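You operate a simulated robot arm through the tools that you are given. There is no shell and no other tool. Be economical: measure what you need, move in short steps, check, and stop when the job is done.

Carry out the task below with a simulated robot arm. There is one attempt and no reset: what you move stays moved.

TASK
Close the red door with the green square.

It is judged by the outcome, as a careful person would: the job done as asked, and still so three seconds after it is handed in. It fails if anything else is knocked over, pushed out of place, dropped, spilled or broken.

THE ROBOT
A 6-joint arm with a two-finger parallel gripper, fixed in place. Base frame: the origin is at the foot of the arm, x ahead of it, y to its left, z up. Lengths are in mm, angles in degrees, forces in N, time in s.
With the tool pointing down near the work surface it reaches from about 100 to 560 mm from the base axis. Its first joint turns from -66.0 to 66.0 degrees. Payload 2.7 kg.
Tool frame: the origin (TCP) lies between the finger pads and is the grasp point; the fingertips stand 23 mm ahead of it; z points along the fingers, y is the line along which they close. The gripper opens to 94 mm. The fingers are 38 mm wide and 10 mm thick; the gripper's body (54 by 96 mm) begins 39 mm behind the TCP.
Orientation is that of the tool frame in the base frame, as a unit quaternion [x, y, z, w]. With the fingers straight down and closing along the base's y, the tool's x points along the base's -x, its y along +y and its z along -z.

THE INTERFACE
- The arm moves only by the tool play_rows. Its argument "motion" is a list of rows, each a list of 7 numbers: the turn, a rotation vector about the base's x, y, z in degrees, then the shift along the base's x, y, z in mm, then the gripper command, from -1 (shut) to 1 (fully open), values between in proportion. In form: [[wx, wy, wz, dx, dy, dz, gripper], ...]. A call has 1 to 20 rows; each row is the pose to reach, as a shift and turn from the pose commanded when the call began. A row lasts 0.2 s, in which the tool goes at most 50 mm and 8.6 degrees; a call with a longer step from one row to the next is refused whole, and so is a gripper value outside its range. A pose out of reach is approached as far as the arm can. The call stops where the force on the tool passes 40 N (or 10 N more than at its start, if that is more) or the arm is blocked; 0.2 s more then pass. The fingers move at their own pace (about 45 mm/s each) and stop on an object; they squeeze with about 44 N. The grip force told is the motor's: it shows also when the fingers shut on nothing. Time passes only in rows, and 0.2 s behind the last, so rows that repeat a pose let the fingers close. It gives the time, the measured TCP pose, the force on the tool (base axes), the opening and the grip force at its end, in the units of the frame above (readings bear some noise), and new pictures: "show" is both (left out), scene, wrist or none.
- Cameras (640 x 400 px; columns grow to the right, rows downward): "scene" is fixed at [66.6, -458.2, 1368.2]; the picture's right is [0.67, -0.74, 0.00], its down [-0.65, -0.59, -0.47] and it looks along [0.35, 0.32, -0.88] (base axes); focal length 345 px, centre (320, 200). "wrist" rides on the gripper at [-39, 0, -44] in the tool frame; the picture's right is [0.00, -1.00, 0.00], its down [0.97, 0.00, -0.24] and it looks along [0.24, 0.00, 0.97] (tool axes); focal length 218 px, centre (320, 200).
- pixel_to_xyz(camera, pixels): for up to 12 pixels [column, row] of the newest picture of that camera ("zoom" is the newest enlarged one), the place [x, y, z] in the base frame of the surface seen there, good to about 2 mm. No time passes.
- close_up(camera, box): a new picture of the part [left, top, right, bottom] of that camera's present view, enlarged. No time passes.
- job_done(): hands the job in; it is judged then, once.

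Work in short steps. Measure before you move; look again where a grasp or a placing could have gone wrong, and mend it. You have 60 turns and 120 pictures in all, the two below and enlarged ones among them. Open the gripper and draw the arm clear of the work before you hand the job in, unless the task says otherwise; then end with one line.

The tools are called after "Request:" by a JSON object that holds its "api" and its "payload". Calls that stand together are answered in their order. play_rows: Moves the arm, as the interface text tells. Its arguments: {"type":"object","properties":{"motion":{"type":"array"},"show":{"type":"string","enum":["both","scene","wrist","none"]}},"required":["motion"]} The other tools are called the same way: pixel_to_xyz (camera, pixels) gives the place of the surface under pixels of a picture; close_up (camera, box) takes an enlarged picture of a part of a camera's view; job_done () hands the job in.

At the start:

```text
time: 0.0
tcp_pos: [346.1, 92.8, 796.6]
tool_rot: [0.0, 1.0, 0.0, 0.0]
wrist_force: [0.1, 0.2, 0.3]
finger_gap: 94.1
grasp_force: 0.1
```

scene: 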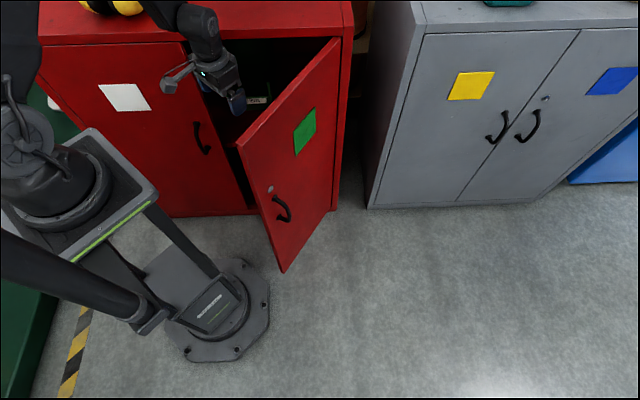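
wrist: 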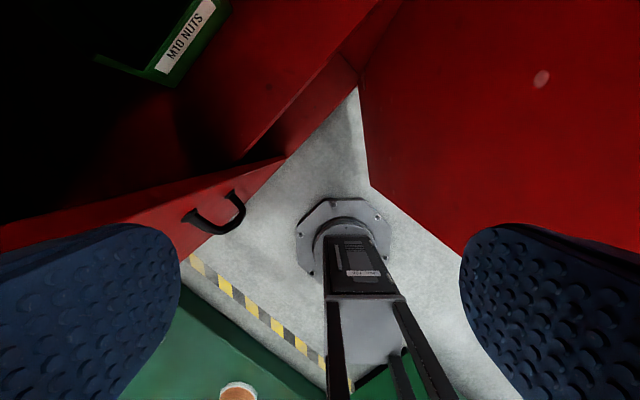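

The red door with the green square (about 305,130) stands ajar. I'll measure the door, its hinge, its free edge and the cabinet first.

Request:
{"api": "pixel_to_xyz", "payload": {"camera": "scene", "pixels": [[338, 42], [238, 146], [282, 268], [333, 208], [304, 132], [282, 208], [345, 35], [185, 48], [335, 20], [250, 205], [200, 140], [60, 60]]}}

Request:
{"api": "close_up", "payload": {"camera": "scene", "box": [140, 0, 380, 150]}}

Request:
{"api": "pixel_to_xyz", "payload": {"camera": "wrist", "pixels": [[372, 180], [450, 100], [540, 80], [360, 85], [280, 165], [215, 215], [200, 120], [100, 190], [380, 20], [460, 240]]}}

```text
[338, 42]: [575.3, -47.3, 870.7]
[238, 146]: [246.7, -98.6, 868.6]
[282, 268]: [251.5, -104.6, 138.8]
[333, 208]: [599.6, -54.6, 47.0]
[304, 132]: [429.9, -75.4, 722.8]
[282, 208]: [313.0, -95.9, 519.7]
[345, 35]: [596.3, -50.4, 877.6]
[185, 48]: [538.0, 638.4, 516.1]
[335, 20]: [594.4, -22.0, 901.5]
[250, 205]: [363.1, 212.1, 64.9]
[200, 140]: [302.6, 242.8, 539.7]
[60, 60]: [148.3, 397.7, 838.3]
```

```text
2.67 times, centred on (260, 75) of scene
```

zoom: 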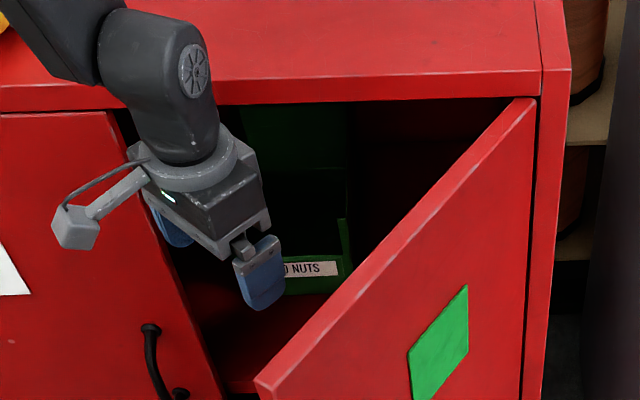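

```text
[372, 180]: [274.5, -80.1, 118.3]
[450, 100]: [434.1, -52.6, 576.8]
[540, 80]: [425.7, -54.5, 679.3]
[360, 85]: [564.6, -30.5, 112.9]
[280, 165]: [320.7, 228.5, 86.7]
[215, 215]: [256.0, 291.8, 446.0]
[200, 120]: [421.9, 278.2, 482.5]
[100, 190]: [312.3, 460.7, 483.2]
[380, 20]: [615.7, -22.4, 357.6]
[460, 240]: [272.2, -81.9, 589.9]
```

The door's outer face runs from the hinge near (588,-45) to the free edge near (248,-100), with its top at z≈870. The cabinet front lies along x+y≈543, so the door must swing about 36° toward +y/+x. I need to get round to the outer side, so I'll retract, rise above the door top and shut the fingers.

Request:
{"api": "play_rows", "payload": {"motion": [[0, 0, 0, -30, -5, 0, -1], [0, 0, 0, -60, -10, 10, -1], [0, 0, 0, -90, -15, 30, -1], [0, 0, 0, -110, -20, 60, -1], [0, 0, 0, -120, -20, 95, -1], [0, 0, 0, -120, -20, 130, -1], [0, 0, 0, -120, -20, 140, -1], [0, 0, 0, -120, -20, 140, -1]]}}

```text
time: 1.8
tcp_pos: [226.8, 72.9, 936.8]
tool_rot: [0.0, 1.0, 0.0, 0.0]
wrist_force: [-0.4, -0.7, -0.2]
finger_gap: 0.0
grasp_force: 42.6
out of reach, approached as far as the arm can: row 5
```

scene: 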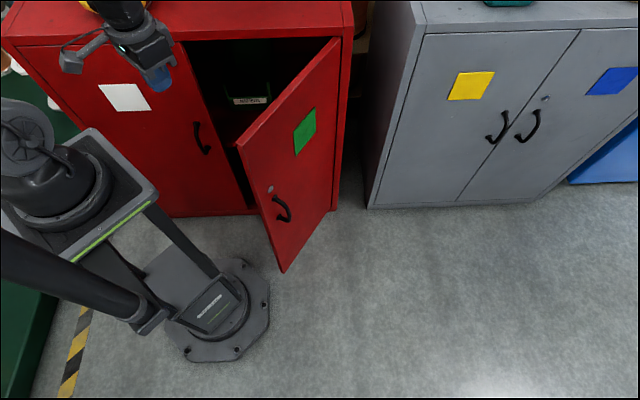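
wrist: 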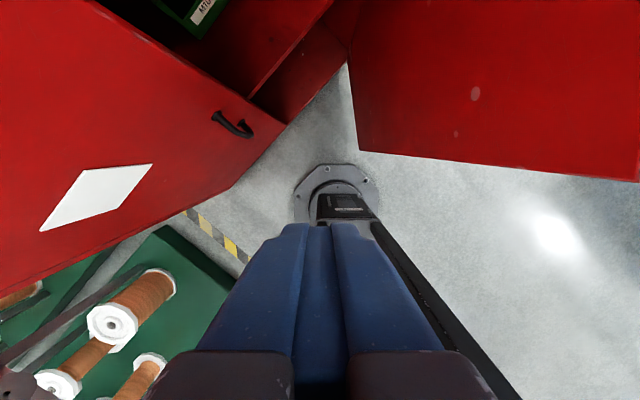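

Now 937 high, tips at 914, above the door top at 870. I'll cross over the free edge to the outer side.

Request:
{"api": "play_rows", "payload": {"motion": [[0, 0, 0, 0, -35, 0, -1], [0, 0, 0, 0, -70, 0, -1], [0, 0, 0, 0, -105, 0, -1], [0, 0, 0, 0, -140, 0, -1], [0, 0, 0, 0, -175, 0, -1], [0, 0, 0, 0, -210, 0, -1], [0, 0, 0, 0, -245, 0, -1], [0, 0, 0, 0, -275, 0, -1], [0, 0, 0, 0, -275, 0, -1]]}}

```text
time: 3.8
tcp_pos: [226.6, -204.3, 934.6]
tool_rot: [0.001, 1.0, 0.001, 0.0]
wrist_force: [-0.9, -0.8, 0.2]
finger_gap: 0.1
grasp_force: 41.7
out of reach, approached as far as the arm can: row 1, 2, 3
```

scene: 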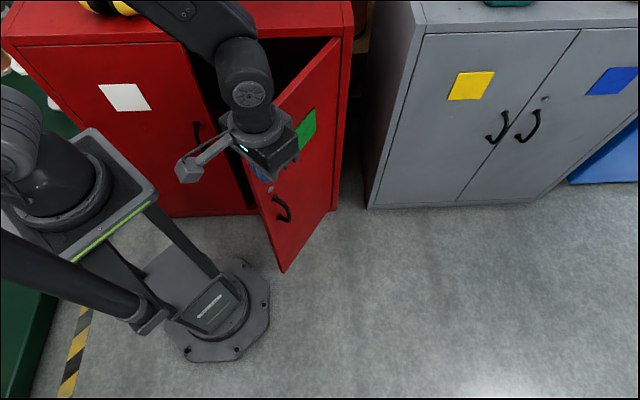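
wrist: 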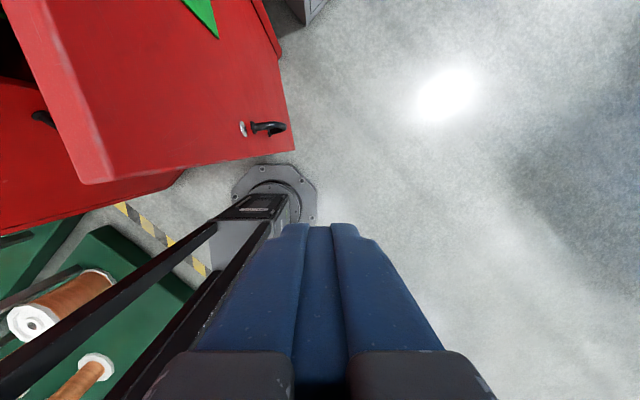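

Next I'll tilt the tool about 60° so the fingertips lead toward the door's outer face (direction ≈(0.34,0.94)), lowering it a bit as I go.

Request:
{"api": "play_rows", "payload": {"motion": [[7.05, -2.55, 0, 0, 0, -10, -1], [14.1, -5.1, 0, 0, 0, -20, -1], [21.1, -7.7, 0, 0, 0, -35, -1], [28.2, -10.2, 0, 0, 0, -50, -1], [35.2, -12.8, 0, 0, 0, -70, -1], [42.3, -15.3, 0, 0, 0, -85, -1], [49.3, -17.9, 0, 0, 0, -100, -1], [56.4, -20.4, 0, 0, 0, -120, -1], [56.4, -20.4, 0, 0, 0, -120, -1]]}}

```text
time: 5.8
tcp_pos: [226.8, -202.7, 816.8]
tool_rot: [0.0, 0.866, 0.47, 0.171]
wrist_force: [-0.5, 0.1, 0.4]
finger_gap: 0.2
grasp_force: 42.9
```

scene: 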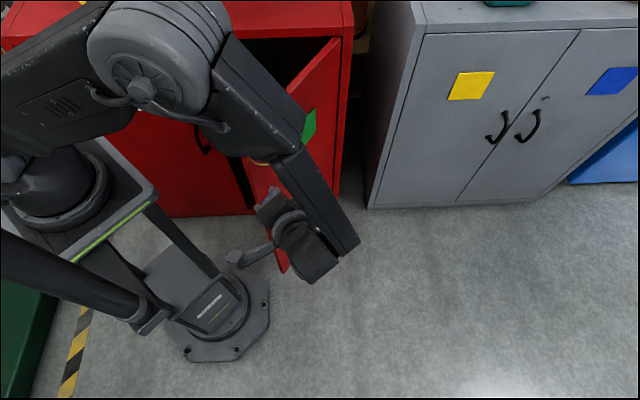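
wrist: 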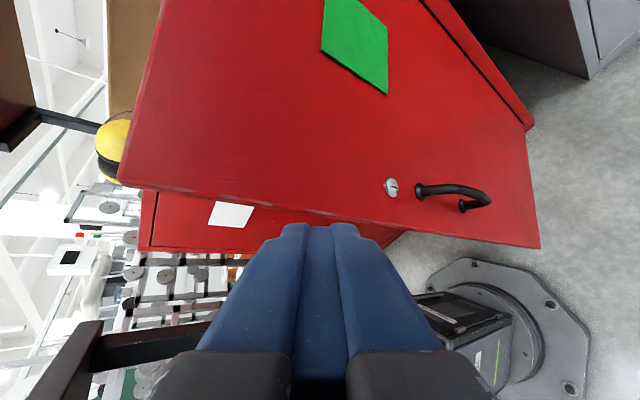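

The pose was reached. Before advancing I'll check where the forearm is relative to the door.

Request:
{"api": "pixel_to_xyz", "payload": {"camera": "scene", "pixels": [[150, 60], [230, 130], [260, 90], [290, 140], [310, 210], [345, 225], [310, 270], [275, 160], [270, 205], [355, 245]]}}

Request:
{"api": "pixel_to_xyz", "payload": {"camera": "wrist", "pixels": [[120, 182], [250, 200], [350, 217], [300, 150], [390, 187], [230, 214], [480, 195]]}}

```text
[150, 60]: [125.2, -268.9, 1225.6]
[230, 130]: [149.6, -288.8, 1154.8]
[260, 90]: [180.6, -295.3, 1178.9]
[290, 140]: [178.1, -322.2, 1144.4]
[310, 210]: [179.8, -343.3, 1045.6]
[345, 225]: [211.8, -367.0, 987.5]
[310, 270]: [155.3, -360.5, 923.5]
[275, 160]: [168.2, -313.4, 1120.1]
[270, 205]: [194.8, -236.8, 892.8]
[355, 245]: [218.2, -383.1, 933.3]
```

```text
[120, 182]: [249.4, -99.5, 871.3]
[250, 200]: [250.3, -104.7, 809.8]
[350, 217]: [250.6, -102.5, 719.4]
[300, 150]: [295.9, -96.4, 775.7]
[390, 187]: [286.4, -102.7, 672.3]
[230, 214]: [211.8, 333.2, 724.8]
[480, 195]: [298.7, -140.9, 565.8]
```

The arm is well clear above. I'll move the fingertips to just off the outer face near x≈300, y≈-107.

Request:
{"api": "play_rows", "payload": {"motion": [[0, 0, 0, 30, 0, -20, -1], [0, 0, 0, 60, 10, -45, -1], [0, 0, 0, 66, 35, -45, -1], [0, 0, 0, 66, 55, -45, -1], [0, 0, 0, 66, 65, -45, -1], [0, 0, 0, 66, 65, -45, -1]]}}

```text
time: 7.2
tcp_pos: [291.6, -136.3, 771.7]
tool_rot: [-0.001, 0.866, 0.47, 0.169]
wrist_force: [-0.3, -0.5, 0.9]
finger_gap: 0.2
grasp_force: 41.5
```

scene: 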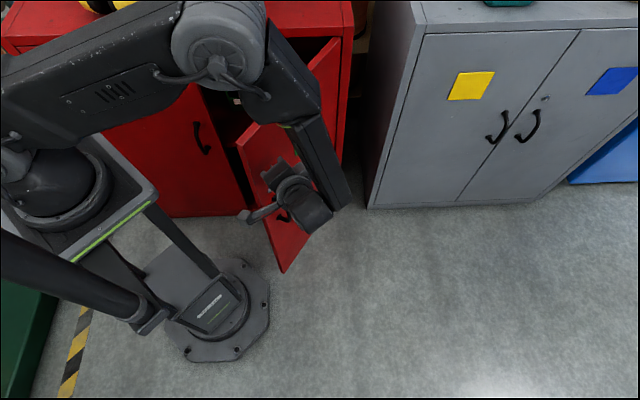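
wrist: 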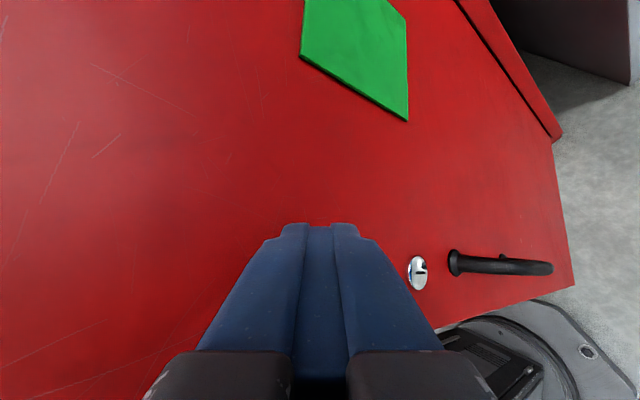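

The tips are about 10 mm off the face. I'll push along the arc around the hinge, turning the tool gently with the door.

Request:
{"api": "play_rows", "payload": {"motion": [[0, 0, 0, 0, 10, 0, -1], [0, 0, 0, 0, 21, 0, -1], [0, 0, -1, -2, 29, 0, -1], [0, 0, -2, -3, 37, 0, -1], [0, 0, -3, -4, 45, 0, -1], [0, 0, -4, -5, 53, 0, -1], [0, 0, -5, -6, 61, 0, -1], [0, 0, -6, -7, 69, 0, -1], [0, 0, -7, -7, 77, 0, -1], [0, 0, -8, -7.5, 85, 0, -1]]}}

```text
time: 9.4
tcp_pos: [284.4, -52.7, 770.9]
tool_rot: [0.06, 0.864, 0.457, 0.202]
wrist_force: [-0.1, -0.2, -0.6]
finger_gap: 0.0
grasp_force: 42.5
```

scene: 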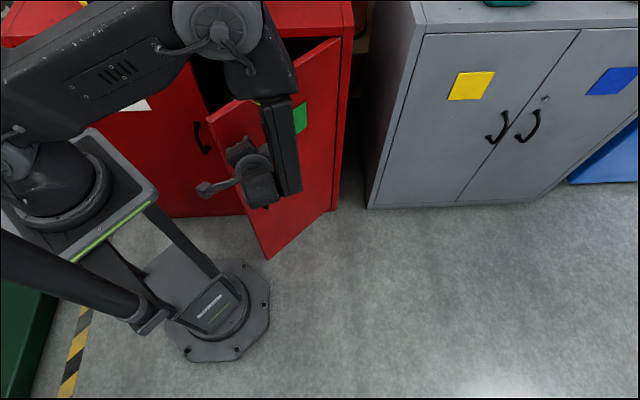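
wrist: 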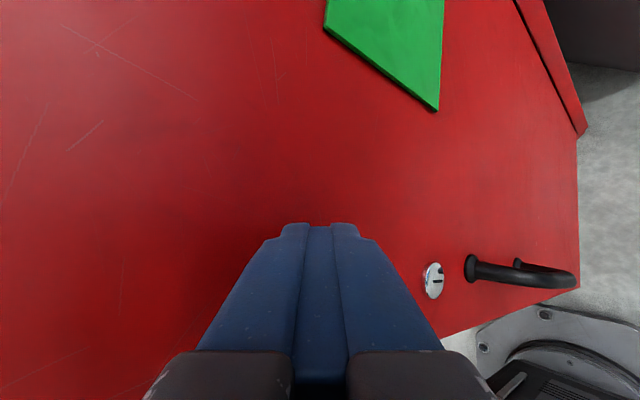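

The door swings freely. I'll carry on along the arc.

Request:
{"api": "play_rows", "payload": {"motion": [[0, 0, -1, 0, 8, 0, -1], [0, 0, -2, 0, 16, 0, -1], [0, 0, -3, 0.5, 24, 0, -1], [0, 0, -4, 1, 32, 0, -1], [0, 0, -5, 1.8, 40, 0, -1], [0, 0, -6, 2.7, 48, 0, -1], [0, 0, -7, 4, 56, 0, -1], [0, 0, -8, 5.3, 64, 0, -1], [0, 0, -9, 7, 71.5, 0, -1], [0, 0, -10, 8.7, 79.4, 0, -1], [0, 0, -11, 10.8, 87, 0, -1], [0, 0, -12, 13, 95, 0, -1]]}}

```text
time: 12.0
tcp_pos: [298.8, 42.8, 770.6]
tool_rot: [0.151, 0.853, 0.433, 0.248]
wrist_force: [-0.4, -0.8, 0.0]
finger_gap: 0.1
grasp_force: 42.3
```

scene: 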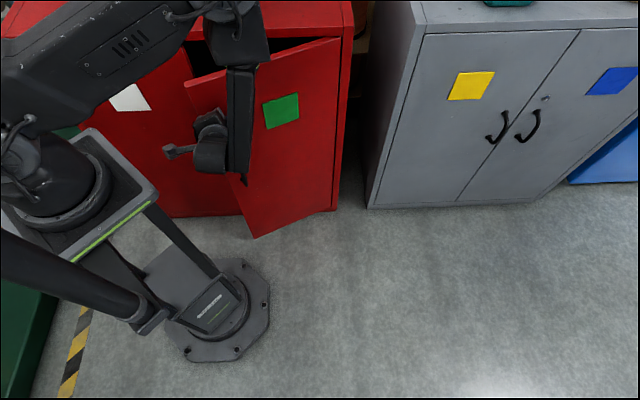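
wrist: 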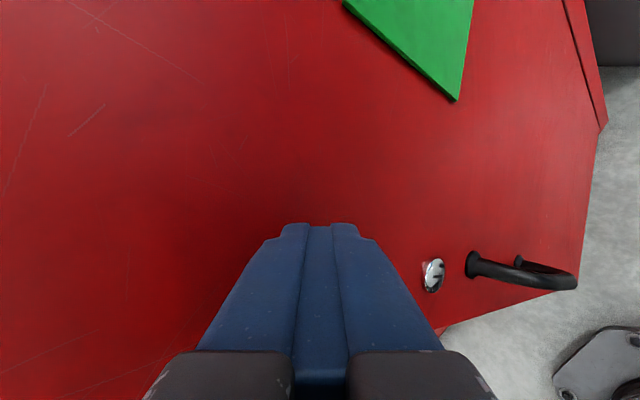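

There's still a gap at the top-left corner of the door (185,82). I'll measure the remaining angle.

Request:
{"api": "pixel_to_xyz", "payload": {"camera": "scene", "pixels": [[186, 85], [225, 74], [335, 43], [255, 234], [300, 120], [180, 30], [310, 35], [150, 60], [100, 60]]}}

```text
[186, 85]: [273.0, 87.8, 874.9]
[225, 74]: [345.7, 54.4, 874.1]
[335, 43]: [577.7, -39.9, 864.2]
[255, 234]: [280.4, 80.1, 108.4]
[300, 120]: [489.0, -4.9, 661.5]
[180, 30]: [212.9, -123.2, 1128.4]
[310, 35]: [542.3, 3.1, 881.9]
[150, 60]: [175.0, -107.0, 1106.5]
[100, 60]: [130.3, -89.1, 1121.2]
```

The door is at about 23° and the front at about 46°, so roughly 22° remain. I'll keep going along the arc to 48 and then check.

Request:
{"api": "play_rows", "payload": {"motion": [[0, 0, 0, 2.5, 7.5, 0, -1], [0, 0, 0, 5, 15, 0, -1], [0, 0, 0, 8, 22.5, 0, -1], [0, 0, -1, 10.8, 30, 0, -1], [0, 0, -1, 14, 37.5, 0, -1], [0, 0, -2, 17.4, 45, 0, -1], [0, 0, -2, 21, 52, 0, -1], [0, 0, -3, 24.8, 59, 0, -1], [0, 0, -3, 28.8, 66, 0, -1], [0, 0, -4, 32.8, 73, 0, -1], [0, 0, -4, 37, 79.5, 0, -1], [0, 0, -5, 41.6, 86, 0, -1]]}}

```text
time: 14.6
tcp_pos: [338.2, 129.5, 771.5]
tool_rot: [0.188, 0.846, 0.422, 0.267]
wrist_force: [0.1, -0.3, -0.5]
finger_gap: 0.0
grasp_force: 42.5
```

scene: 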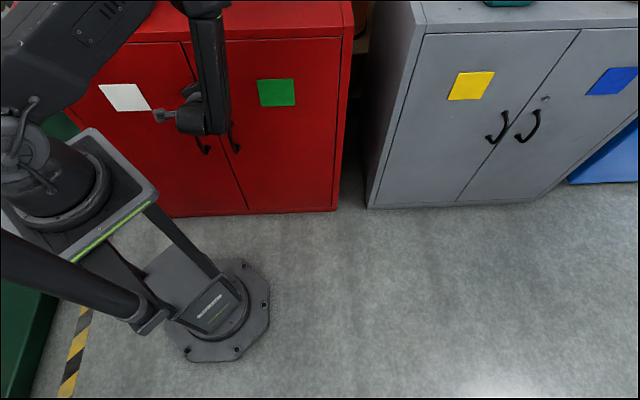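
wrist: 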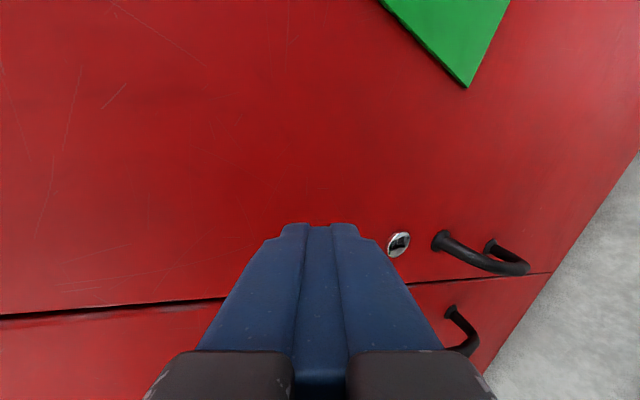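

It looks nearly flush. I'll measure both doors' planes.

Request:
{"api": "pixel_to_xyz", "payload": {"camera": "scene", "pixels": [[325, 60], [325, 150], [245, 60], [240, 165], [250, 200], [300, 100], [60, 65], [150, 70], [200, 180], [235, 200]]}}

Request:
{"api": "pixel_to_xyz", "payload": {"camera": "wrist", "pixels": [[100, 295], [100, 325], [200, 290], [200, 315], [300, 100], [500, 100], [50, 360], [520, 265], [500, 300]]}}

Request:
{"api": "close_up", "payload": {"camera": "scene", "box": [160, 20, 360, 220]}}

```text
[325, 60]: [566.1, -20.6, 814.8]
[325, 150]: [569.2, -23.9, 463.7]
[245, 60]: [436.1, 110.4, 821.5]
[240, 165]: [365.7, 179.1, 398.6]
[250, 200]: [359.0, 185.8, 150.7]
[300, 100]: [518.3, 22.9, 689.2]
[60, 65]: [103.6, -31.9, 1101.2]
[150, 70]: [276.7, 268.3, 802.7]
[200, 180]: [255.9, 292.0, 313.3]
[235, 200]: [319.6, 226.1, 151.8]
```

```text
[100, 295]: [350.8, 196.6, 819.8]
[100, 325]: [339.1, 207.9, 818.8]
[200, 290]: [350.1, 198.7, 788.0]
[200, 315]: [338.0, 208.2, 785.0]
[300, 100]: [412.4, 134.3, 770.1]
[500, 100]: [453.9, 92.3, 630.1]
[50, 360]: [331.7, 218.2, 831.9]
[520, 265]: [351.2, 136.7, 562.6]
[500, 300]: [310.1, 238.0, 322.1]
```

```text
2.00 times, centred on (260, 120) of scene
```

zoom: 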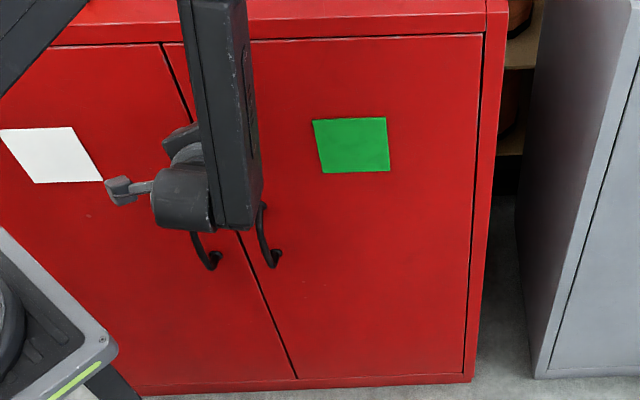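

Both doors read x+y≈545, so the door is flush and swung shut ahead of the fingers. I'll give it a gentle seating push, about 35 mm forward along the normal in small steps.

Request:
{"api": "play_rows", "payload": {"motion": [[0, 0, 0, 6, 6, 0, -1], [0, 0, 0, 12, 12, 0, -1], [0, 0, 0, 17, 17, 0, -1], [0, 0, 0, 20, 20, 0, -1], [0, 0, 0, 22, 22, 0, -1], [0, 0, 0, 24, 24, 0, -1], [0, 0, 0, 25, 25, 0, -1]]}}

```text
time: 16.0
tcp_pos: [360.7, 149.7, 771.5]
tool_rot: [0.191, 0.846, 0.422, 0.266]
wrist_force: [-9.6, -10.9, 8.1]
finger_gap: 0.0
grasp_force: 42.5
stopped in row 6: the force on the tool passed its limit (the readings are from after the stop); the commanded pose is now the measured one
```

scene: 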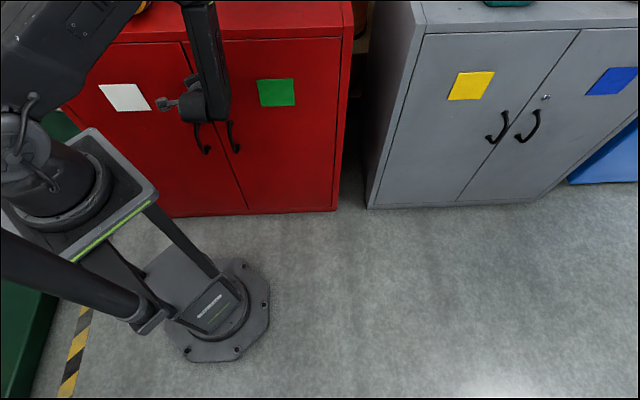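
wrist: 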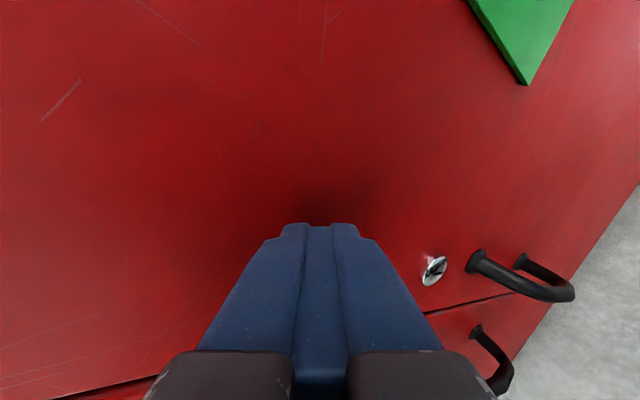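

The door met a firm stop, so it is fully closed. I'll back straight away along the normal, open the gripper once clear, and check again.

Request:
{"api": "play_rows", "payload": {"motion": [[0, 0, 0, -10, -10, 0, -1], [0, 0, 0, -25, -25, 0, -1], [0, 0, 0, -45, -45, 0, -1], [0, 0, 0, -65, -65, 0, -1], [0, 0, 0, -85, -90, 0, 0], [0, 0, 0, -95, -115, 0, 1], [0, 0, 0, -100, -140, 0, 1], [0, 0, 0, -105, -170, 0, 1], [0, 0, 0, -110, -200, 0, 1], [0, 0, 0, -110, -230, 0, 1], [0, 0, 0, -110, -250, 0, 1], [0, 0, 0, -110, -250, 0, 1], [0, 0, 0, -110, -250, 0, 1], [0, 0, 0, -110, -250, 0, 1]]}}

Request:
{"api": "pixel_to_xyz", "payload": {"camera": "scene", "pixels": [[325, 60], [325, 150], [205, 60], [240, 165], [250, 200], [300, 120], [170, 70], [200, 180], [235, 200]]}}

```text
time: 19.0
tcp_pos: [252.2, -99.2, 771.2]
tool_rot: [0.191, 0.845, 0.421, 0.267]
wrist_force: [0.1, 0.1, 0.4]
finger_gap: 94.1
grasp_force: 0.0
```

scene: 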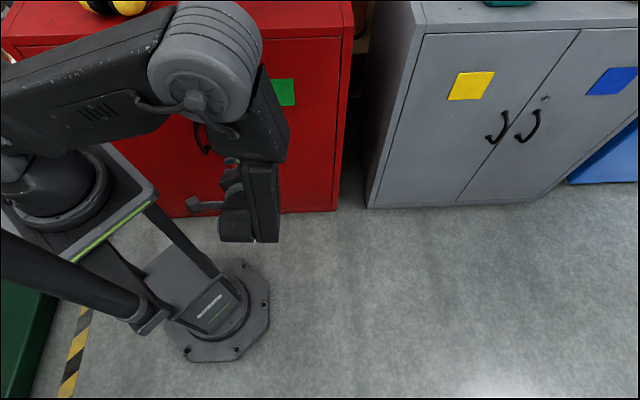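
wrist: 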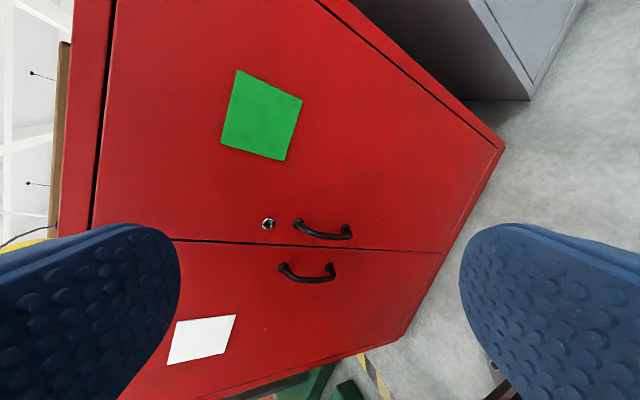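

```text
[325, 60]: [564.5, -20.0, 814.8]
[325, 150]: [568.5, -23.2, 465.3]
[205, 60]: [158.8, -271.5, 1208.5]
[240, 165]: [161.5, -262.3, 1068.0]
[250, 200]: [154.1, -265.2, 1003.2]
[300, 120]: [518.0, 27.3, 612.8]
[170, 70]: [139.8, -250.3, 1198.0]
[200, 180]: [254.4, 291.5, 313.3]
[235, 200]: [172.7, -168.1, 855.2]
```

The door is flush with its neighbour (x+y≈545 on both), the gripper is open and the arm is clear.

Request:
{"api": "job_done", "payload": {}}

```text
The job is handed in.
```

The red door with the green square is closed, flush with the door beside it and pushed up against its stop. The gripper is open, the arm is clear, and nothing else was touched.
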